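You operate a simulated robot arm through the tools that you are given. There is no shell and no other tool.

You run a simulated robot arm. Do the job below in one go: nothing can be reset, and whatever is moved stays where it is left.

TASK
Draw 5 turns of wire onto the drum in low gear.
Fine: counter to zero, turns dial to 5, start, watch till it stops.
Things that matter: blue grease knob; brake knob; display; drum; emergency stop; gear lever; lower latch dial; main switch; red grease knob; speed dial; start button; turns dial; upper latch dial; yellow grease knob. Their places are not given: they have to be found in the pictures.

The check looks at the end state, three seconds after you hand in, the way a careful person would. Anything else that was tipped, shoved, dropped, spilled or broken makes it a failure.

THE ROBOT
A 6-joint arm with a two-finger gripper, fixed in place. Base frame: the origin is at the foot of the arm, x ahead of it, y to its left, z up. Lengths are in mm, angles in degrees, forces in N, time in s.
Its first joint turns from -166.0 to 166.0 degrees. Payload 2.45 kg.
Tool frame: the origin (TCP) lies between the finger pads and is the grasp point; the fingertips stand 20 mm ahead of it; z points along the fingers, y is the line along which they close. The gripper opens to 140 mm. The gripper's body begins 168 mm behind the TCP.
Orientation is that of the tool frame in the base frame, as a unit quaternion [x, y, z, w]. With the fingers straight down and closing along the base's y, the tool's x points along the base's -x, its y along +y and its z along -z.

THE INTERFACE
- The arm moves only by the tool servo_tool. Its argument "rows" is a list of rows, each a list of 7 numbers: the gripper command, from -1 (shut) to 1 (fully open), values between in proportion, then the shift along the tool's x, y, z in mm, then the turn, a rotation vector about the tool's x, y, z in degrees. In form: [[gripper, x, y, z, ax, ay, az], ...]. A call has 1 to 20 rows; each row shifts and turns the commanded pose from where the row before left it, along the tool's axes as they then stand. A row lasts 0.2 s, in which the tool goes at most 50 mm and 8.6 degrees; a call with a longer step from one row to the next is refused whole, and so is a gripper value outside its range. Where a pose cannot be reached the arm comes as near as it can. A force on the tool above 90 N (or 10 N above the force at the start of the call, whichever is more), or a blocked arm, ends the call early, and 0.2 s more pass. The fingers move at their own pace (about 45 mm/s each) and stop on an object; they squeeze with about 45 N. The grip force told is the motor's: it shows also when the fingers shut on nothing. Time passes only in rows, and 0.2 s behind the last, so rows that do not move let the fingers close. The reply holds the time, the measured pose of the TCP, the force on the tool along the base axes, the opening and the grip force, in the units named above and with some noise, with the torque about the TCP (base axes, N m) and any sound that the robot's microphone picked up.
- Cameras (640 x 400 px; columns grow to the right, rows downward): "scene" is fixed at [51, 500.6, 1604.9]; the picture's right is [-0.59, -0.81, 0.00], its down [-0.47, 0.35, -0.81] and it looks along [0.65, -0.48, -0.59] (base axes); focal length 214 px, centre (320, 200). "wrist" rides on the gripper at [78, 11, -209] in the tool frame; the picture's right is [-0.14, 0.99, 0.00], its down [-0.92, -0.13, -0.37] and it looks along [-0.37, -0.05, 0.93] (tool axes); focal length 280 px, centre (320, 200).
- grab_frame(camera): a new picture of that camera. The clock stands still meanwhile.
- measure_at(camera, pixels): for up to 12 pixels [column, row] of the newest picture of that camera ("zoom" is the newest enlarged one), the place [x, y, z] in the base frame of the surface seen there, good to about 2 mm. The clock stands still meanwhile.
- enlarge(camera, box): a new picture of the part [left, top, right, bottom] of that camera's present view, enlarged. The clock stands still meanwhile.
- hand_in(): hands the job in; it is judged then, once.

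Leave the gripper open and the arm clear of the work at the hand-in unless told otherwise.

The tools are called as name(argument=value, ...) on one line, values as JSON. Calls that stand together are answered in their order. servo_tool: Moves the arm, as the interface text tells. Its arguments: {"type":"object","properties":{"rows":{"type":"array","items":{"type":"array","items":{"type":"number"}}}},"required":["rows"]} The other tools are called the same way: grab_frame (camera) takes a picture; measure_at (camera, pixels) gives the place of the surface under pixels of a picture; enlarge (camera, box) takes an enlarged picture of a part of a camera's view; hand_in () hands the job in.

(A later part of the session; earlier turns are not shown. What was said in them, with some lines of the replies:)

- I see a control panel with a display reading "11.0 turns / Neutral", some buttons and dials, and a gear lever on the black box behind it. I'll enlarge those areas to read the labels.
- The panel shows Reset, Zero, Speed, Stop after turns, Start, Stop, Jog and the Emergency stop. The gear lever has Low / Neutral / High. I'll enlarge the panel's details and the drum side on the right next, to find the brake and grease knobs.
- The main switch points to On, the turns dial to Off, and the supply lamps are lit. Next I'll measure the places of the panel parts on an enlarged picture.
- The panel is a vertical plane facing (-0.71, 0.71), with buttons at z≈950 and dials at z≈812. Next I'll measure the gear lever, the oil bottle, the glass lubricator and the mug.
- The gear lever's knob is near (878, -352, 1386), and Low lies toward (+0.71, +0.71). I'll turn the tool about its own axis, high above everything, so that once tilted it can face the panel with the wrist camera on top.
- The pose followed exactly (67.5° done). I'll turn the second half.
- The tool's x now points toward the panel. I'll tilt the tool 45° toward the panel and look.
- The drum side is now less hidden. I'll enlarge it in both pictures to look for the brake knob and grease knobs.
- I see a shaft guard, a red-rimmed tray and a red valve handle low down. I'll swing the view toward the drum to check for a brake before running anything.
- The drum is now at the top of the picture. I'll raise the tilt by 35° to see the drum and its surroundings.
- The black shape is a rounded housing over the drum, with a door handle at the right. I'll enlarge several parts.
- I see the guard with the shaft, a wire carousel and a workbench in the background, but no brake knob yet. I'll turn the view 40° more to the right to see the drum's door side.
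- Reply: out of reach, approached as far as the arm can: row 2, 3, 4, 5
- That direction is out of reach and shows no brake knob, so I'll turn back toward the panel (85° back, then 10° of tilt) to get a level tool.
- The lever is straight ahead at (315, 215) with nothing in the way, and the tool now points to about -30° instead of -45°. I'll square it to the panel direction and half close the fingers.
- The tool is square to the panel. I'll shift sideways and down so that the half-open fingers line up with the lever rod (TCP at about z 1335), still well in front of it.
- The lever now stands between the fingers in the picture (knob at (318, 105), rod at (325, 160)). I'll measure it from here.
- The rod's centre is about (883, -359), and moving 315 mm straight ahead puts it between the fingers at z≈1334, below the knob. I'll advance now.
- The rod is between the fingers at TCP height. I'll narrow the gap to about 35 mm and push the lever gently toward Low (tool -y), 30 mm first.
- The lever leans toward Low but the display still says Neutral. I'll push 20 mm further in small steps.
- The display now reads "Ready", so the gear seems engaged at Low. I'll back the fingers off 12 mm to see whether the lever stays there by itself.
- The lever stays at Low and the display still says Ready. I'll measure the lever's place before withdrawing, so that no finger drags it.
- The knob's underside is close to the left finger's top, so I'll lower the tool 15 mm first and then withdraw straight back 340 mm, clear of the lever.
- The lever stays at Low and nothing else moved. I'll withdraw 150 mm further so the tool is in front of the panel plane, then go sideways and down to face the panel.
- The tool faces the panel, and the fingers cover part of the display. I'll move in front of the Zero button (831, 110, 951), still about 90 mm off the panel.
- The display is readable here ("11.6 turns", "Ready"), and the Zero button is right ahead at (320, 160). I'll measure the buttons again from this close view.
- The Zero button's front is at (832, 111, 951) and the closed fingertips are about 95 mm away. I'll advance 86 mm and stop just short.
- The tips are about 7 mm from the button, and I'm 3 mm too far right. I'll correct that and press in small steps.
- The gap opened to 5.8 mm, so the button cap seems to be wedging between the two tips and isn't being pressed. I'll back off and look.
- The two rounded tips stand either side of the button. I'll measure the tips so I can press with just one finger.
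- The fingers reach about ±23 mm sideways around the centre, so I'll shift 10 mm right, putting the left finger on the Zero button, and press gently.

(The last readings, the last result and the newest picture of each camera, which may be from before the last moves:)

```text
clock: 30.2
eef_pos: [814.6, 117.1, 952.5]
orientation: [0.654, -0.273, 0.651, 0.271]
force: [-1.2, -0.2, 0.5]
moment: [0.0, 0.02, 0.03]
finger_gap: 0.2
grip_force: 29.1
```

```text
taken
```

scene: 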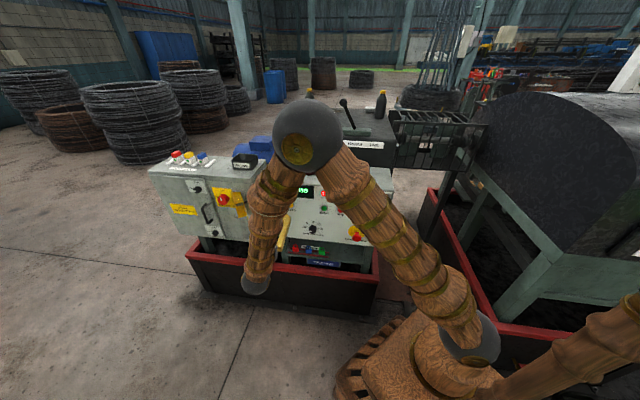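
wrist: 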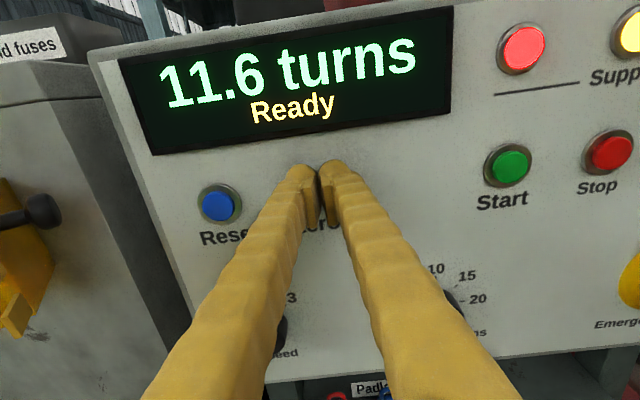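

Contact is light so far and the display is unchanged. I'll press a little further in 1.5 mm steps.

servo_tool(rows=[[-1, 0, 0, 1.5, 0, 0, 0], [-1, 0, 0, 1.5, 0, 0, 0], [-1, 0, 0, 0, 0, 0, 0]])

enlarge(camera="wrist", box=[100, 0, 480, 238])

```text
clock: 31.0
eef_pos: [816.9, 113.9, 951.6]
orientation: [0.654, -0.275, 0.65, 0.272]
force: [-4.0, 2.5, -1.6]
moment: [0.01, 0.04, 0.04]
finger_gap: 0.0
grip_force: 29.4
heard: click
```

```text
1.68 times, centred on (290, 119) of wrist
```

zoom: 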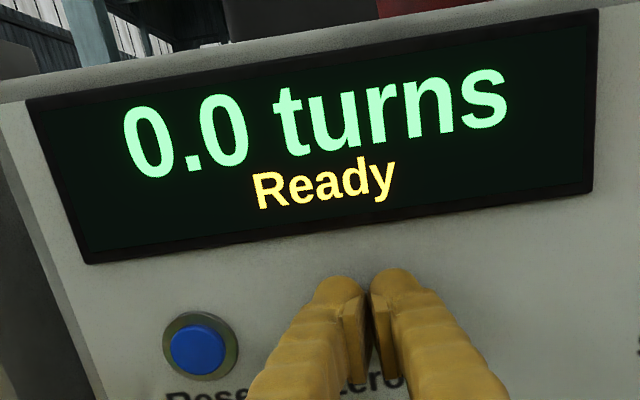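

A click sounded and the counter now reads 0.0 with Ready. I'll back off 110 mm and move in front of the turns dial with the fingers opening.

servo_tool(rows=[[-1, 0, 0, -10, 0, 0, 0], [-1, 0, 0, -40, 0, 0, 0], [-1, 0, 0, -50, 0, 0, 0], [0, -33, 25, -10, 0, 0, 0], [0, -33, 25, 0, 0, 0, 0], [0, -33, 25, 0, 0, 0, 0], [0, -33, 25, 0, 0, 0, 0], [0, 0, 0, 0, 0, 0, 0]])

grab_frame(camera="wrist")

```text
clock: 32.8
eef_pos: [666.6, 123.8, 818.6]
orientation: [0.654, -0.274, 0.651, 0.272]
force: [-0.3, 0.6, -0.1]
moment: [0.01, 0.01, -0.03]
finger_gap: 70.2
grip_force: 0.1
```

```text
taken
```

wrist: 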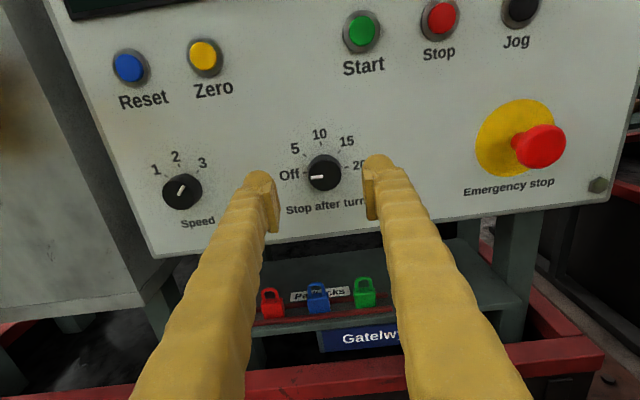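

The turns dial is at (324, 173) between the fingers and its mark points to Off. I'll enlarge both dials and measure.

enlarge(camera="wrist", box=[270, 110, 380, 220])

measure_at(camera="zoom", pixels=[[314, 220], [270, 222], [310, 180], [345, 220], [260, 230], [380, 215], [110, 225], [145, 135], [285, 85], [440, 120], [310, 265], [250, 340]])

enlarge(camera="wrist", box=[130, 140, 240, 240])

```text
3.64 times, centred on (325, 165) of wrist
```

zoom: 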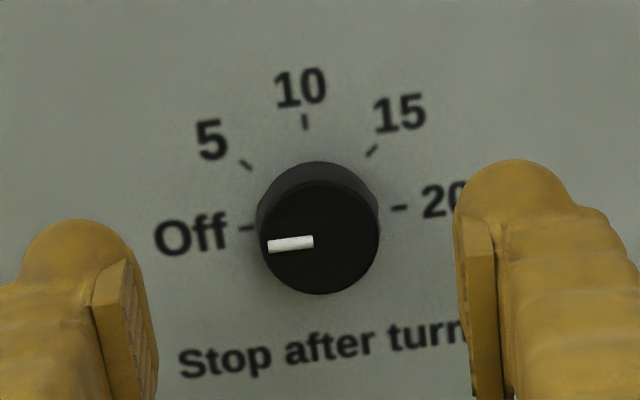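

```text
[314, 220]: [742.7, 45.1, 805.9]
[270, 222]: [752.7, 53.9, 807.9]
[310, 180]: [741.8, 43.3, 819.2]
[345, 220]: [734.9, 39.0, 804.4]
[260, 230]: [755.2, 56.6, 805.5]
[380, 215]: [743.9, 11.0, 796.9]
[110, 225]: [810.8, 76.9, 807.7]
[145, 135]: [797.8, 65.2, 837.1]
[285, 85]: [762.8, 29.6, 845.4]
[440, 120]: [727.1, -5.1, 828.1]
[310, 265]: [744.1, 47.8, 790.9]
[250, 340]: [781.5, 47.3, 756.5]
```

```text
4.00 times, centred on (185, 190) of wrist
```

zoom: 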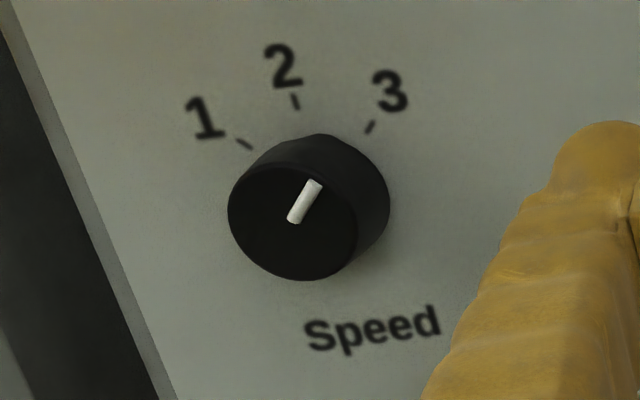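

The dial's centre is at about u=-555, z=800, with its front at n=-493 and about 38 mm wide. Its mark points to Off, and 5 is 45° clockwise (Speed points to 3). I'll line up, pre-turn the tool -22.5°, and look before advancing.

servo_tool(rows=[[0, -18.6, 3.3, 0, 0, 0, 0], [0, 0, 0, 0, 0, 0, -7.5], [0, 0, 0, 0, 0, 0, -7.5], [0, 0, 0, 0, 0, 0, -7.5], [0, 0, 0, 40, 0, 0, 0], [0, 0, 0, 20, 0, 0, 0], [0, 0, 0, 0, 0, 0, 0]])

grab_frame(camera="wrist")

```text
clock: 34.4
eef_pos: [706.7, 78.9, 801.0]
orientation: [0.695, -0.141, 0.584, 0.394]
force: [0.4, -0.3, -0.1]
moment: [0.03, -0.02, 0.01]
finger_gap: 70.1
grip_force: 0.0
```

```text
taken
```

wrist: 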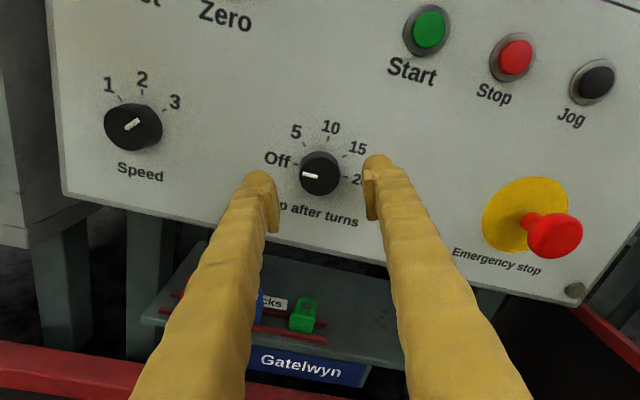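

The dial is centred between the fingers and the TCP is 50 mm short of it. I'll advance 50 mm and then close on the dial.

servo_tool(rows=[[0, 0, 0, 25, 0, 0, 0], [0, 0, 0, 15, 0, 0, 0], [0, 0, 0, 10, 0, 0, 0], [0, 0, 0, 0, 0, 0, 0]])

grab_frame(camera="wrist")

```text
clock: 35.4
eef_pos: [742.1, 43.0, 800.8]
orientation: [0.695, -0.141, 0.585, 0.394]
force: [-0.2, -0.1, 0.5]
moment: [-0.02, -0.06, 0.02]
finger_gap: 69.8
grip_force: 0.1
```

```text
taken
```

wrist: 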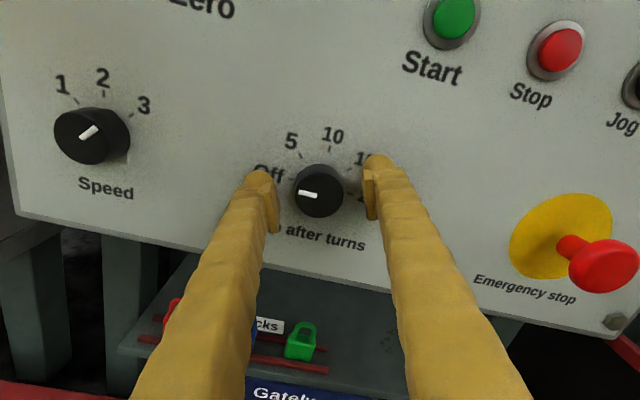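

The fingers straddle the dial, with no contact yet. I'll close on it.

servo_tool(rows=[[-0.3, 0, 0, 0, 0, 0, 0], [-1, 0, 0, 0, 0, 0, 0], [-1, 0, 0, 0, 0, 0, 0], [-1, 0, 0, 0, 0, 0, 0]])

grab_frame(camera="wrist")

```text
clock: 36.4
eef_pos: [743.1, 42.5, 800.5]
orientation: [0.695, -0.141, 0.585, 0.392]
force: [16.4, 7.3, -6.9]
moment: [0.09, 0.07, 0.18]
finger_gap: 39.3
grip_force: 42.8
```

```text
taken
```

wrist: 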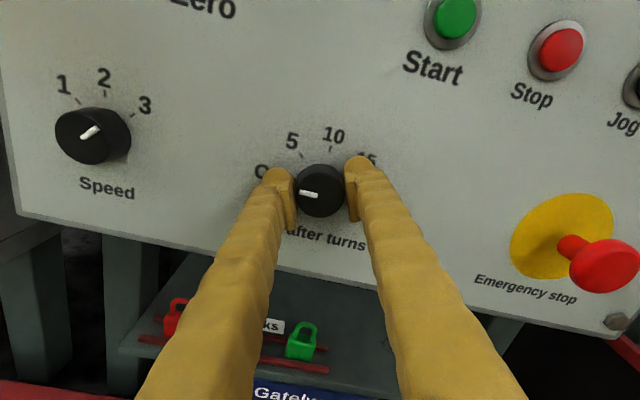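

The dial is gripped (gap 39.3 mm, grip 43 N). I'll turn it clockwise 22.5° first and check that the mark follows.

servo_tool(rows=[[-1, 0, -0.8, 0, 0, 0, 0], [-1, 0, 0, 0, 0, 0, 7.5], [-1, 0, 0, 0, 0, 0, 7.5], [-1, 0, 0, 0, 0, 0, 7.5], [-1, 0, 0, 0, 0, 0, 0]])

grab_frame(camera="wrist")

```text
clock: 37.6
eef_pos: [742.5, 43.3, 800.5]
orientation: [0.654, -0.276, 0.65, 0.271]
force: [7.9, -17.8, 16.8]
moment: [-0.21, -0.21, -0.07]
finger_gap: 39.0
grip_force: 45.5
```

```text
taken
```

wrist: 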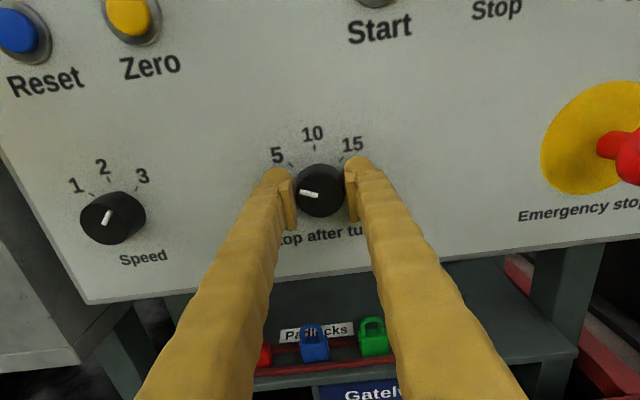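

The mark turned along with the fingers, now halfway between Off and 5. I'll turn the other 22.5°.

servo_tool(rows=[[-1, 0, 0, 0, 0, 0, 7.5], [-1, 0, 0, 0, 0, 0, 7.5], [-1, 0, 0, 0, 0, 0, 7.5], [-1, 0, 0, 0, 0, 0, 0]])

enlarge(camera="wrist", box=[240, 90, 420, 250])

```text
clock: 38.6
eef_pos: [741.7, 42.2, 799.7]
orientation: [0.588, -0.396, 0.692, 0.138]
force: [-18.4, -16.0, 25.6]
moment: [-0.12, -0.1, -0.11]
finger_gap: 39.0
grip_force: 45.1
```

```text
2.50 times, centred on (330, 170) of wrist
```

zoom: 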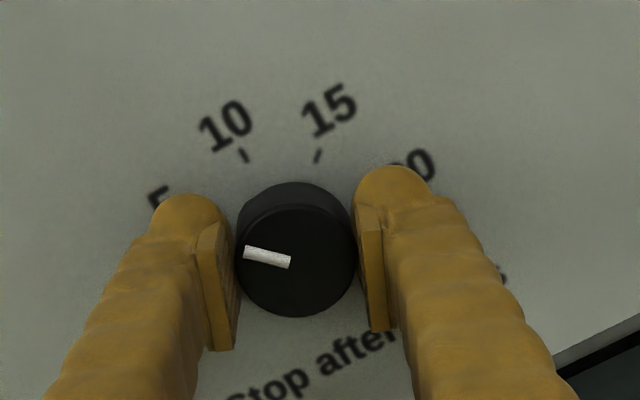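

The mark is now about 43–45° clockwise from Off, which is at the 5 tick. I'll open the fingers, back off, and check the dial.

servo_tool(rows=[[0, 0, 0, 0, 0, 0, 0], [0, 0, 0, 0, 0, 0, 0], [0, 0, 0, 0, 0, 0, 0], [0, 0, 0, -20, 0, 0, 0], [0, 0, 0, -40, 0, 0, 0], [0, 0, 0, -40, 0, 0, 0], [0, 0, 0, 0, 0, 0, -7.5], [0, 0, 0, 0, 0, 0, -7.5], [0, 0, 0, 0, 0, 0, -7.5], [0, 0, 0, 0, 0, 0, 0]])

enlarge(camera="wrist", box=[260, 100, 390, 220])

grab_frame(camera="wrist")

```text
clock: 40.8
eef_pos: [671.9, 114.6, 800.2]
orientation: [0.655, -0.273, 0.65, 0.272]
force: [0.0, -0.2, 1.6]
moment: [-0.03, 0.02, 0.0]
finger_gap: 70.2
grip_force: 0.0
```

```text
3.33 times, centred on (325, 160) of wrist
```

zoom: 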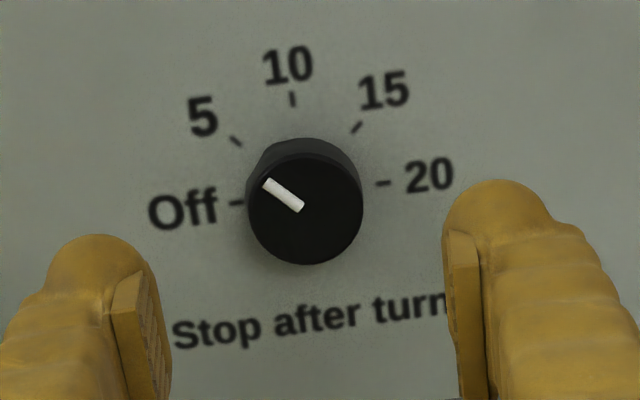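

```text
taken
```

wrist: 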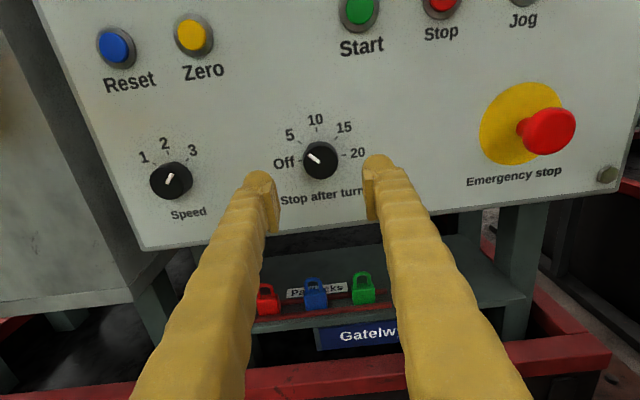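

The dial now points squarely at 5. Next I'll close the fingers and move in front of the Start button (714, -9, 948), offset so that the right finger will press it.

servo_tool(rows=[[-0.5, 37, 12, 0, 0, 0, 0], [-1, 37, 12, 0, 0, 0, 0], [-1, 37, 12, 0, 0, 0, 0], [-1, 37, 12, 0, 0, 0, 0], [-1, 0, 0, 0, 0, 0, 0], [-1, 0, 0, 0, 0, 0, 0]])

grab_frame(camera="wrist")

grab_frame(camera="scene")

```text
clock: 42.2
eef_pos: [639.7, 79.3, 947.4]
orientation: [0.655, -0.274, 0.65, 0.271]
force: [0.5, 0.2, 0.1]
moment: [-0.01, 0.02, -0.01]
finger_gap: 0.0
grip_force: 29.8
```

```text
taken
```

wrist: 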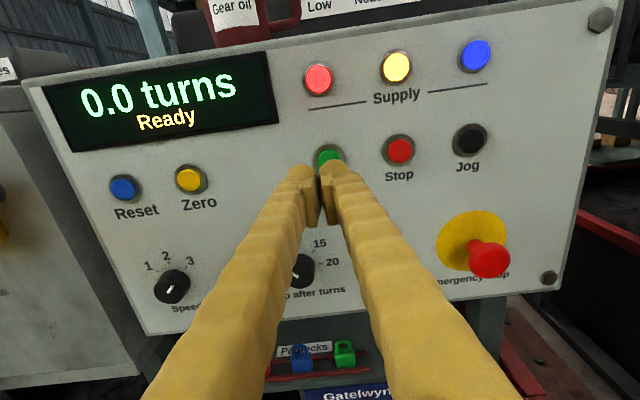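

```text
taken
```

scene: 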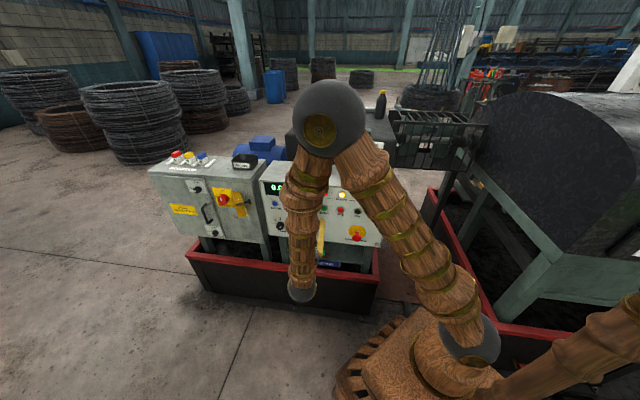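

The display shows 0.0 turns and Ready, and the Start button is dead ahead of the right finger. I'll advance to just short of it.

servo_tool(rows=[[-1, 1.5, -1.5, 30, 0, 0, 0], [-1, 0, 0, 30, 0, 0, 0], [-1, 0, 0, 20, 0, 0, 0], [-1, 0, 0, 8, 0, 0, 0], [-1, 0, 0, 0, 0, 0, 0]])

grab_frame(camera="wrist")

```text
clock: 43.4
eef_pos: [702.1, 19.7, 950.3]
orientation: [0.654, -0.274, 0.651, 0.272]
force: [1.0, 0.4, -1.1]
moment: [-0.01, 0.02, -0.01]
finger_gap: 0.2
grip_force: 29.6
```

```text
taken
```

wrist: 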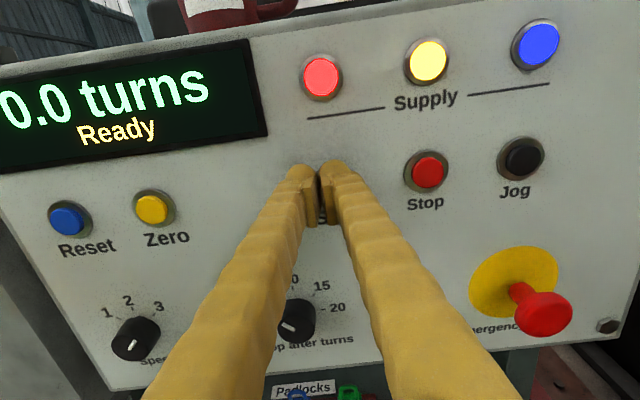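

The tips are about 8 mm from the Start button. I'll press in small steps, going as deep as the Zero press did.

servo_tool(rows=[[-1, 0, 1, 6, 0, 0, 0], [-1, 0, 0, 3, 0, 0, 0], [-1, 0, 0, 2, 0, 0, 0], [-1, 0, 0, 1.5, 0, 0, 0], [-1, 0, 0, 1.5, 0, 0, 0]])

grab_frame(camera="wrist")

```text
clock: 44.6
eef_pos: [711.1, 7.8, 949.2]
orientation: [0.655, -0.275, 0.65, 0.271]
force: [-6.9, 8.7, 3.2]
moment: [-0.03, 0.01, -0.08]
finger_gap: 0.0
grip_force: 29.3
heard: click
```

```text
taken
```

wrist: 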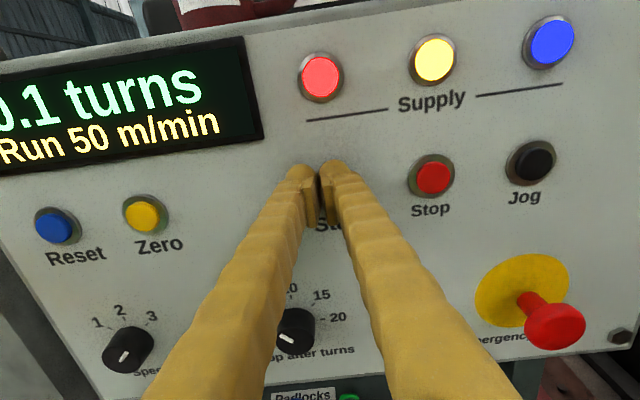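

A click, and the machine runs: 0.1 turns, "Run 50 m/min". I'll back off the button and watch the counter.

servo_tool(rows=[[-1, 0, 0, -20, 0, 0, 0], [-1, 0, 0, -40, 0, 0, 0], [-1, 0, 0, -40, 0, 0, 0], [-1, 0, 0, 0, 0, 0, 0]])

grab_frame(camera="wrist")

grab_frame(camera="scene")

```text
clock: 45.6
eef_pos: [641.7, 78.0, 951.8]
orientation: [0.655, -0.274, 0.65, 0.271]
force: [1.0, 0.2, -0.3]
moment: [-0.01, 0.0, -0.02]
finger_gap: 0.0
grip_force: 29.7
```

```text
taken
```

wrist: 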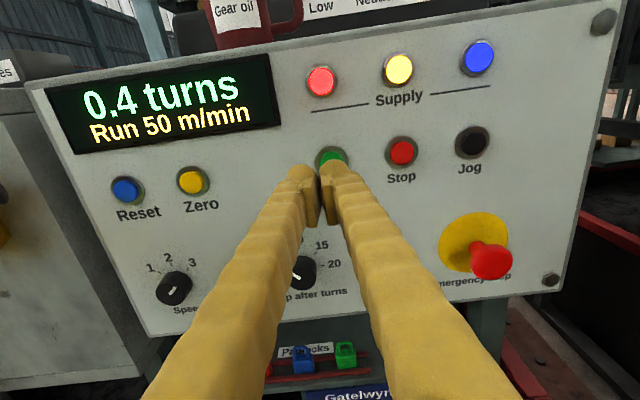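

```text
taken
```

scene: 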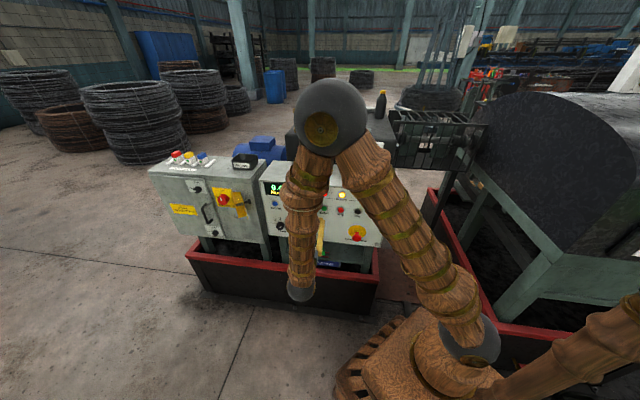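

It shows 0.4 turns at roughly 0.3 turns/s. I'll shift in front of the Stop button with the display still in view, as a precaution, and keep watching.

servo_tool(rows=[[-1, 0, 28, 0, 0, 0, 0], [-1, 0, 28, 0, 0, 0, 0], [-1, 0, 27, 0, 0, 0, 0], [-1, 0, 0, 0, 0, 0, 0], [-1, 0, 0, 0, 0, 0, 0], [-1, 0, 0, 0, 0, 0, 0], [-1, 0, 0, 0, 0, 0, 0], [-1, 0, 0, 0, 0, 0, 0]])

grab_frame(camera="wrist")

grab_frame(camera="scene")

```text
clock: 47.4
eef_pos: [620.3, 59.3, 949.6]
orientation: [0.654, -0.274, 0.65, 0.271]
force: [-0.1, -0.4, -0.3]
moment: [0.0, -0.02, 0.0]
finger_gap: 0.1
grip_force: 29.1
out of reach, approached as far as the arm can: row 2, 3
```

```text
taken
```

wrist: 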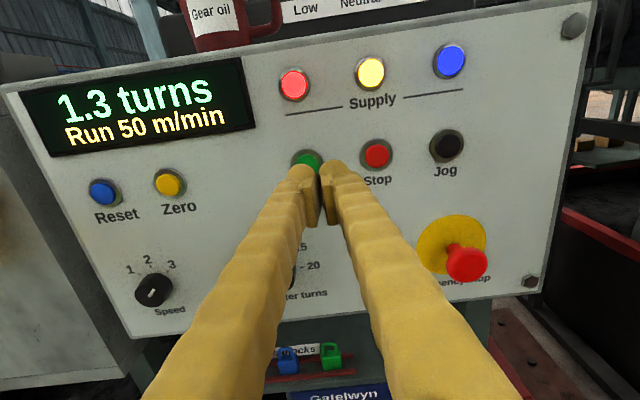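

```text
taken
```

scene: 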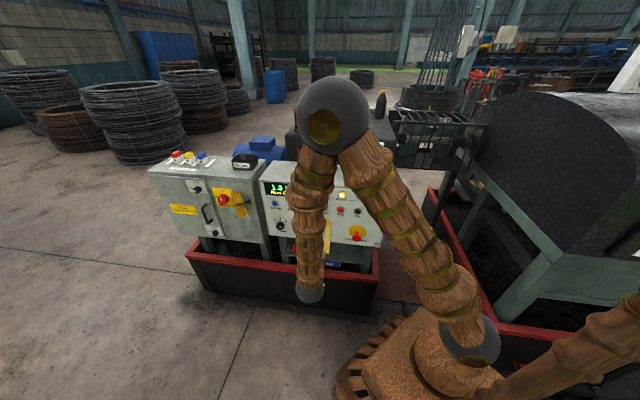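

1.3 turns and running; the arm is at its folded limit here, so I'll stay and keep watching the counter.

servo_tool(rows=[[-1, 0, 0, 0, 0, 0, 0], [-1, 0, 0, 0, 0, 0, 0], [-1, 0, 0, 0, 0, 0, 0], [-1, 0, 0, 0, 0, 0, 0], [-1, 0, 0, 0, 0, 0, 0], [-1, 0, 0, 0, 0, 0, 0], [-1, 0, 0, 0, 0, 0, 0], [-1, 0, 0, 0, 0, 0, 0], [-1, 0, 0, 0, 0, 0, 0], [-1, 0, 0, 0, 0, 0, 0], [-1, 0, 0, 0, 0, 0, 0], [-1, 0, 0, 0, 0, 0, 0], [-1, 0, 0, 0, 0, 0, 0], [-1, 0, 0, 0, 0, 0, 0]])

grab_frame(camera="wrist")

```text
clock: 50.4
eef_pos: [620.9, 60.1, 949.8]
orientation: [0.655, -0.274, 0.651, 0.271]
force: [0.1, 0.1, -0.7]
moment: [-0.03, 0.02, 0.0]
finger_gap: 0.0
grip_force: 29.3
```

```text
taken
```

wrist: 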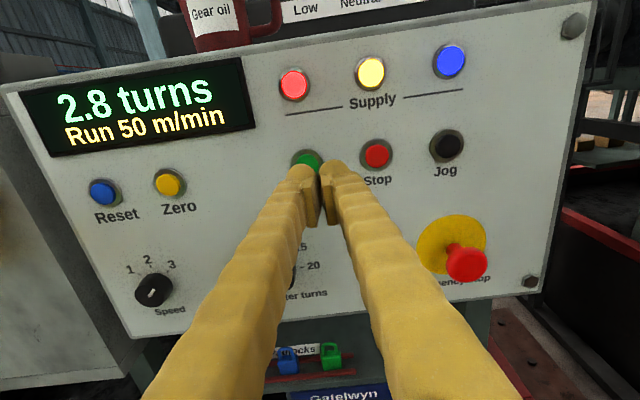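

The counter reads 2.8 turns, at 0.5 turns/s. I'll wait 3 s more and look again.

servo_tool(rows=[[-1, 0, 0, 0, 0, 0, 0], [-1, 0, 0, 0, 0, 0, 0], [-1, 0, 0, 0, 0, 0, 0], [-1, 0, 0, 0, 0, 0, 0], [-1, 0, 0, 0, 0, 0, 0], [-1, 0, 0, 0, 0, 0, 0], [-1, 0, 0, 0, 0, 0, 0], [-1, 0, 0, 0, 0, 0, 0], [-1, 0, 0, 0, 0, 0, 0], [-1, 0, 0, 0, 0, 0, 0], [-1, 0, 0, 0, 0, 0, 0], [-1, 0, 0, 0, 0, 0, 0], [-1, 0, 0, 0, 0, 0, 0], [-1, 0, 0, 0, 0, 0, 0]])

grab_frame(camera="wrist")

```text
clock: 53.4
eef_pos: [621.8, 58.5, 949.2]
orientation: [0.654, -0.274, 0.65, 0.272]
force: [-0.3, 0.1, -0.2]
moment: [-0.03, 0.02, -0.04]
finger_gap: 0.0
grip_force: 29.2
```

```text
taken
```

wrist: 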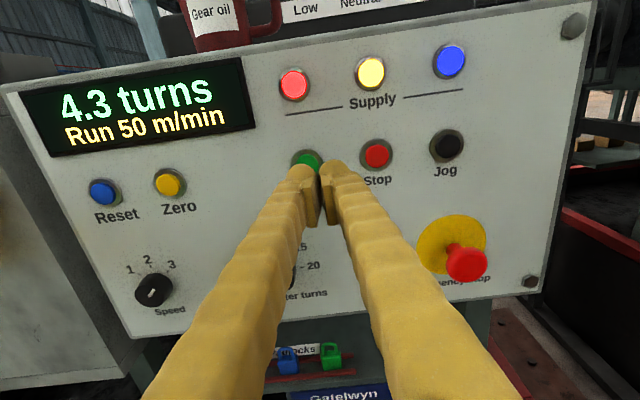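

4.3 turns. It should stop itself in about 1.5 s, so I'll wait 1.6 s and look.

servo_tool(rows=[[-1, 0, 0, 0, 0, 0, 0], [-1, 0, 0, 0, 0, 0, 0], [-1, 0, 0, 0, 0, 0, 0], [-1, 0, 0, 0, 0, 0, 0], [-1, 0, 0, 0, 0, 0, 0], [-1, 0, 0, 0, 0, 0, 0], [-1, 0, 0, 0, 0, 0, 0]])

grab_frame(camera="wrist")

```text
clock: 55.0
eef_pos: [621.1, 58.5, 950.0]
orientation: [0.654, -0.274, 0.651, 0.272]
force: [0.6, -0.7, 0.9]
moment: [-0.03, 0.01, 0.01]
finger_gap: 0.0
grip_force: 29.9
```

```text
taken
```

wrist: 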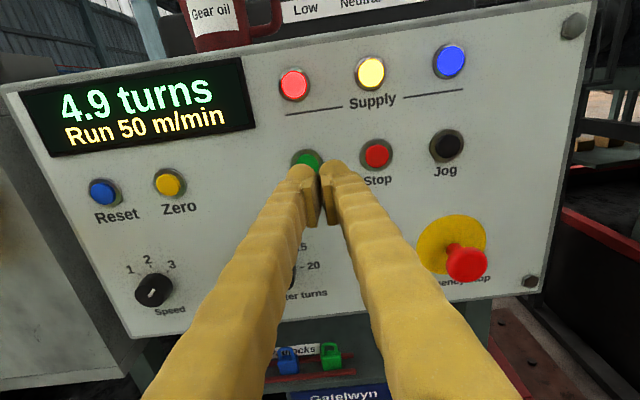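

4.9 turns, slowing down. I'll wait one more second and check.

servo_tool(rows=[[-1, 0, 0, 0, 0, 0, 0], [-1, 0, 0, 0, 0, 0, 0], [-1, 0, 0, 0, 0, 0, 0], [-1, 0, 0, 0, 0, 0, 0]])

grab_frame(camera="wrist")

```text
clock: 56.0
eef_pos: [621.4, 58.3, 950.3]
orientation: [0.654, -0.275, 0.65, 0.272]
force: [-0.2, -0.1, -0.3]
moment: [0.06, 0.02, -0.01]
finger_gap: 0.2
grip_force: 30.1
```

```text
taken
```

wrist: 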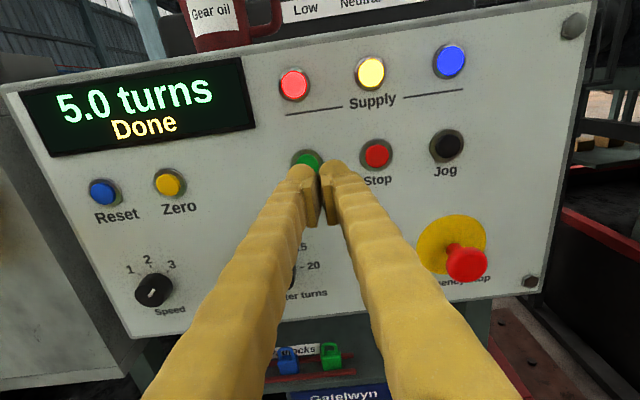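

The display reads "5.0 turns", "Done", so the machine stopped by itself. I'll open the gripper while lifting the arm up and away in front of the panel, the same clear way I came.

servo_tool(rows=[[-1, 10, -20, 0, 0, 0, 0], [0, 38, -16, 0, 0, 0, 0], [1, 38, -16, 0, 0, 0, 0], [1, 38, -16, 0, 0, 0, 0], [1, 38, -10, 0, 0, 0, 0], [1, 40, 0, 0, 0, 0, 0], [1, 40, 0, 0, 0, 0, 0], [1, 40, 0, 0, 0, 0, 0], [1, 40, 0, 0, 0, 0, 0], [1, 40, 0, 0, 0, 0, 0], [1, 40, 0, 0, 0, 0, 0], [1, 0, 0, 0, 0, 0, 0], [1, 0, 0, 0, 0, 0, 0]])

grab_frame(camera="wrist")

grab_frame(camera="scene")

```text
clock: 58.8
eef_pos: [678.4, 110.6, 1354.3]
orientation: [0.654, -0.274, 0.65, 0.272]
force: [0.0, 0.6, 0.2]
moment: [0.02, 0.0, -0.01]
finger_gap: 139.7
grip_force: 0.1
```

```text
taken
```

wrist: 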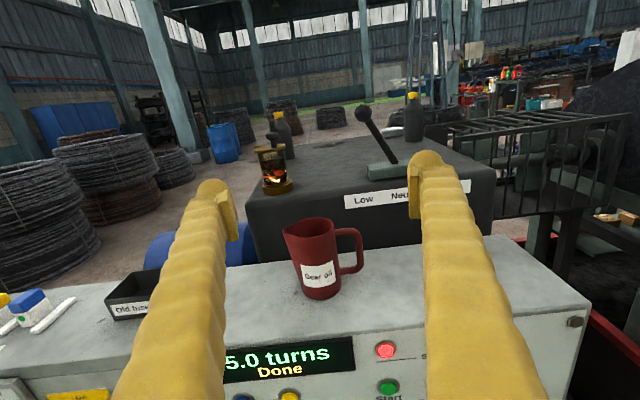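

```text
taken
```

scene: 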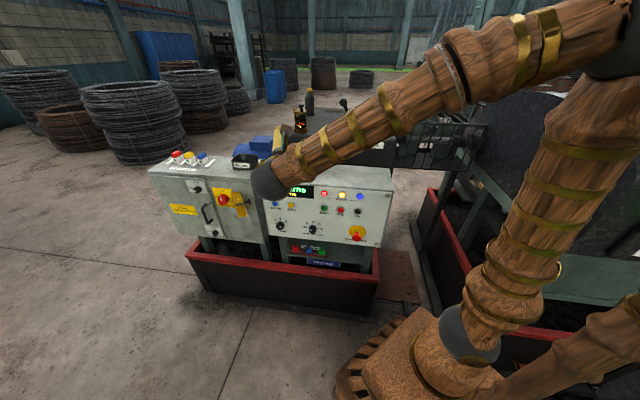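

All is in order: the mug, bottles and oil glass stand as before, the lever is at Low, and the display shows 5.0 turns Done. I'll lift another 150 mm and take a last look at the panel.

servo_tool(rows=[[1, 40, 0, 0, 0, 0, 0], [1, 40, 0, 0, 0, 0, 0], [1, 40, 0, 0, 0, 0, 0], [1, 30, 0, 0, 0, 0, 0], [1, 0, 0, 0, 0, 0, 0]])

enlarge(camera="scene", box=[250, 80, 410, 254])

grab_frame(camera="wrist")

```text
clock: 60.0
eef_pos: [680.5, 109.9, 1503.1]
orientation: [0.654, -0.275, 0.65, 0.272]
force: [-0.3, 0.0, 0.4]
moment: [0.0, -0.01, 0.0]
finger_gap: 140.0
grip_force: 0.0
```

```text
2.30 times, centred on (330, 167) of scene
```

zoom: 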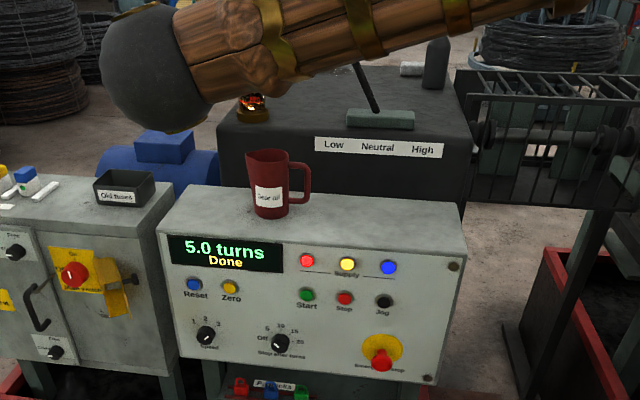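

```text
taken
```

wrist: 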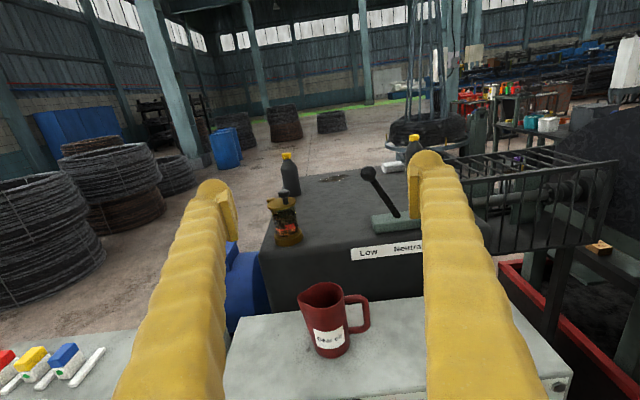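

The display reads "5.0 turns – Done", the turns dial is at 5 and the lever is at Low. Nothing has been disturbed, the gripper is open and the arm is clear, so I'll hand in.

hand_in()

```text
The job is handed in.
```

Five turns of wire were drawn onto the drum in low gear. The machine stopped by itself, and the display read "5.0 turns – Done" just before I handed the job in.

- **Gear:** I moved the lever from Neutral to Low. It stayed there, and the display changed to "Ready".
- **Counter:** it stood at 11.6 turns, and I set it to 0.0 with the Zero button. My first try only pushed the fingertips apart and did nothing. Pressing with one finger worked.
- **Turns dial:** I turned it from Off to 5.
- **Run:** after I pressed Start the machine ran at 50 m/min. I watched the counter until it stopped at 5.0.

I left the speed dial at 3, where I found it, since the task didn't mention it. I looked for the brake knob before starting but couldn't find it from where the arm can see; the machine ran normally.

At hand-in the gripper was open and the arm was clear. The mug, bottles and oil glass stood where they were.
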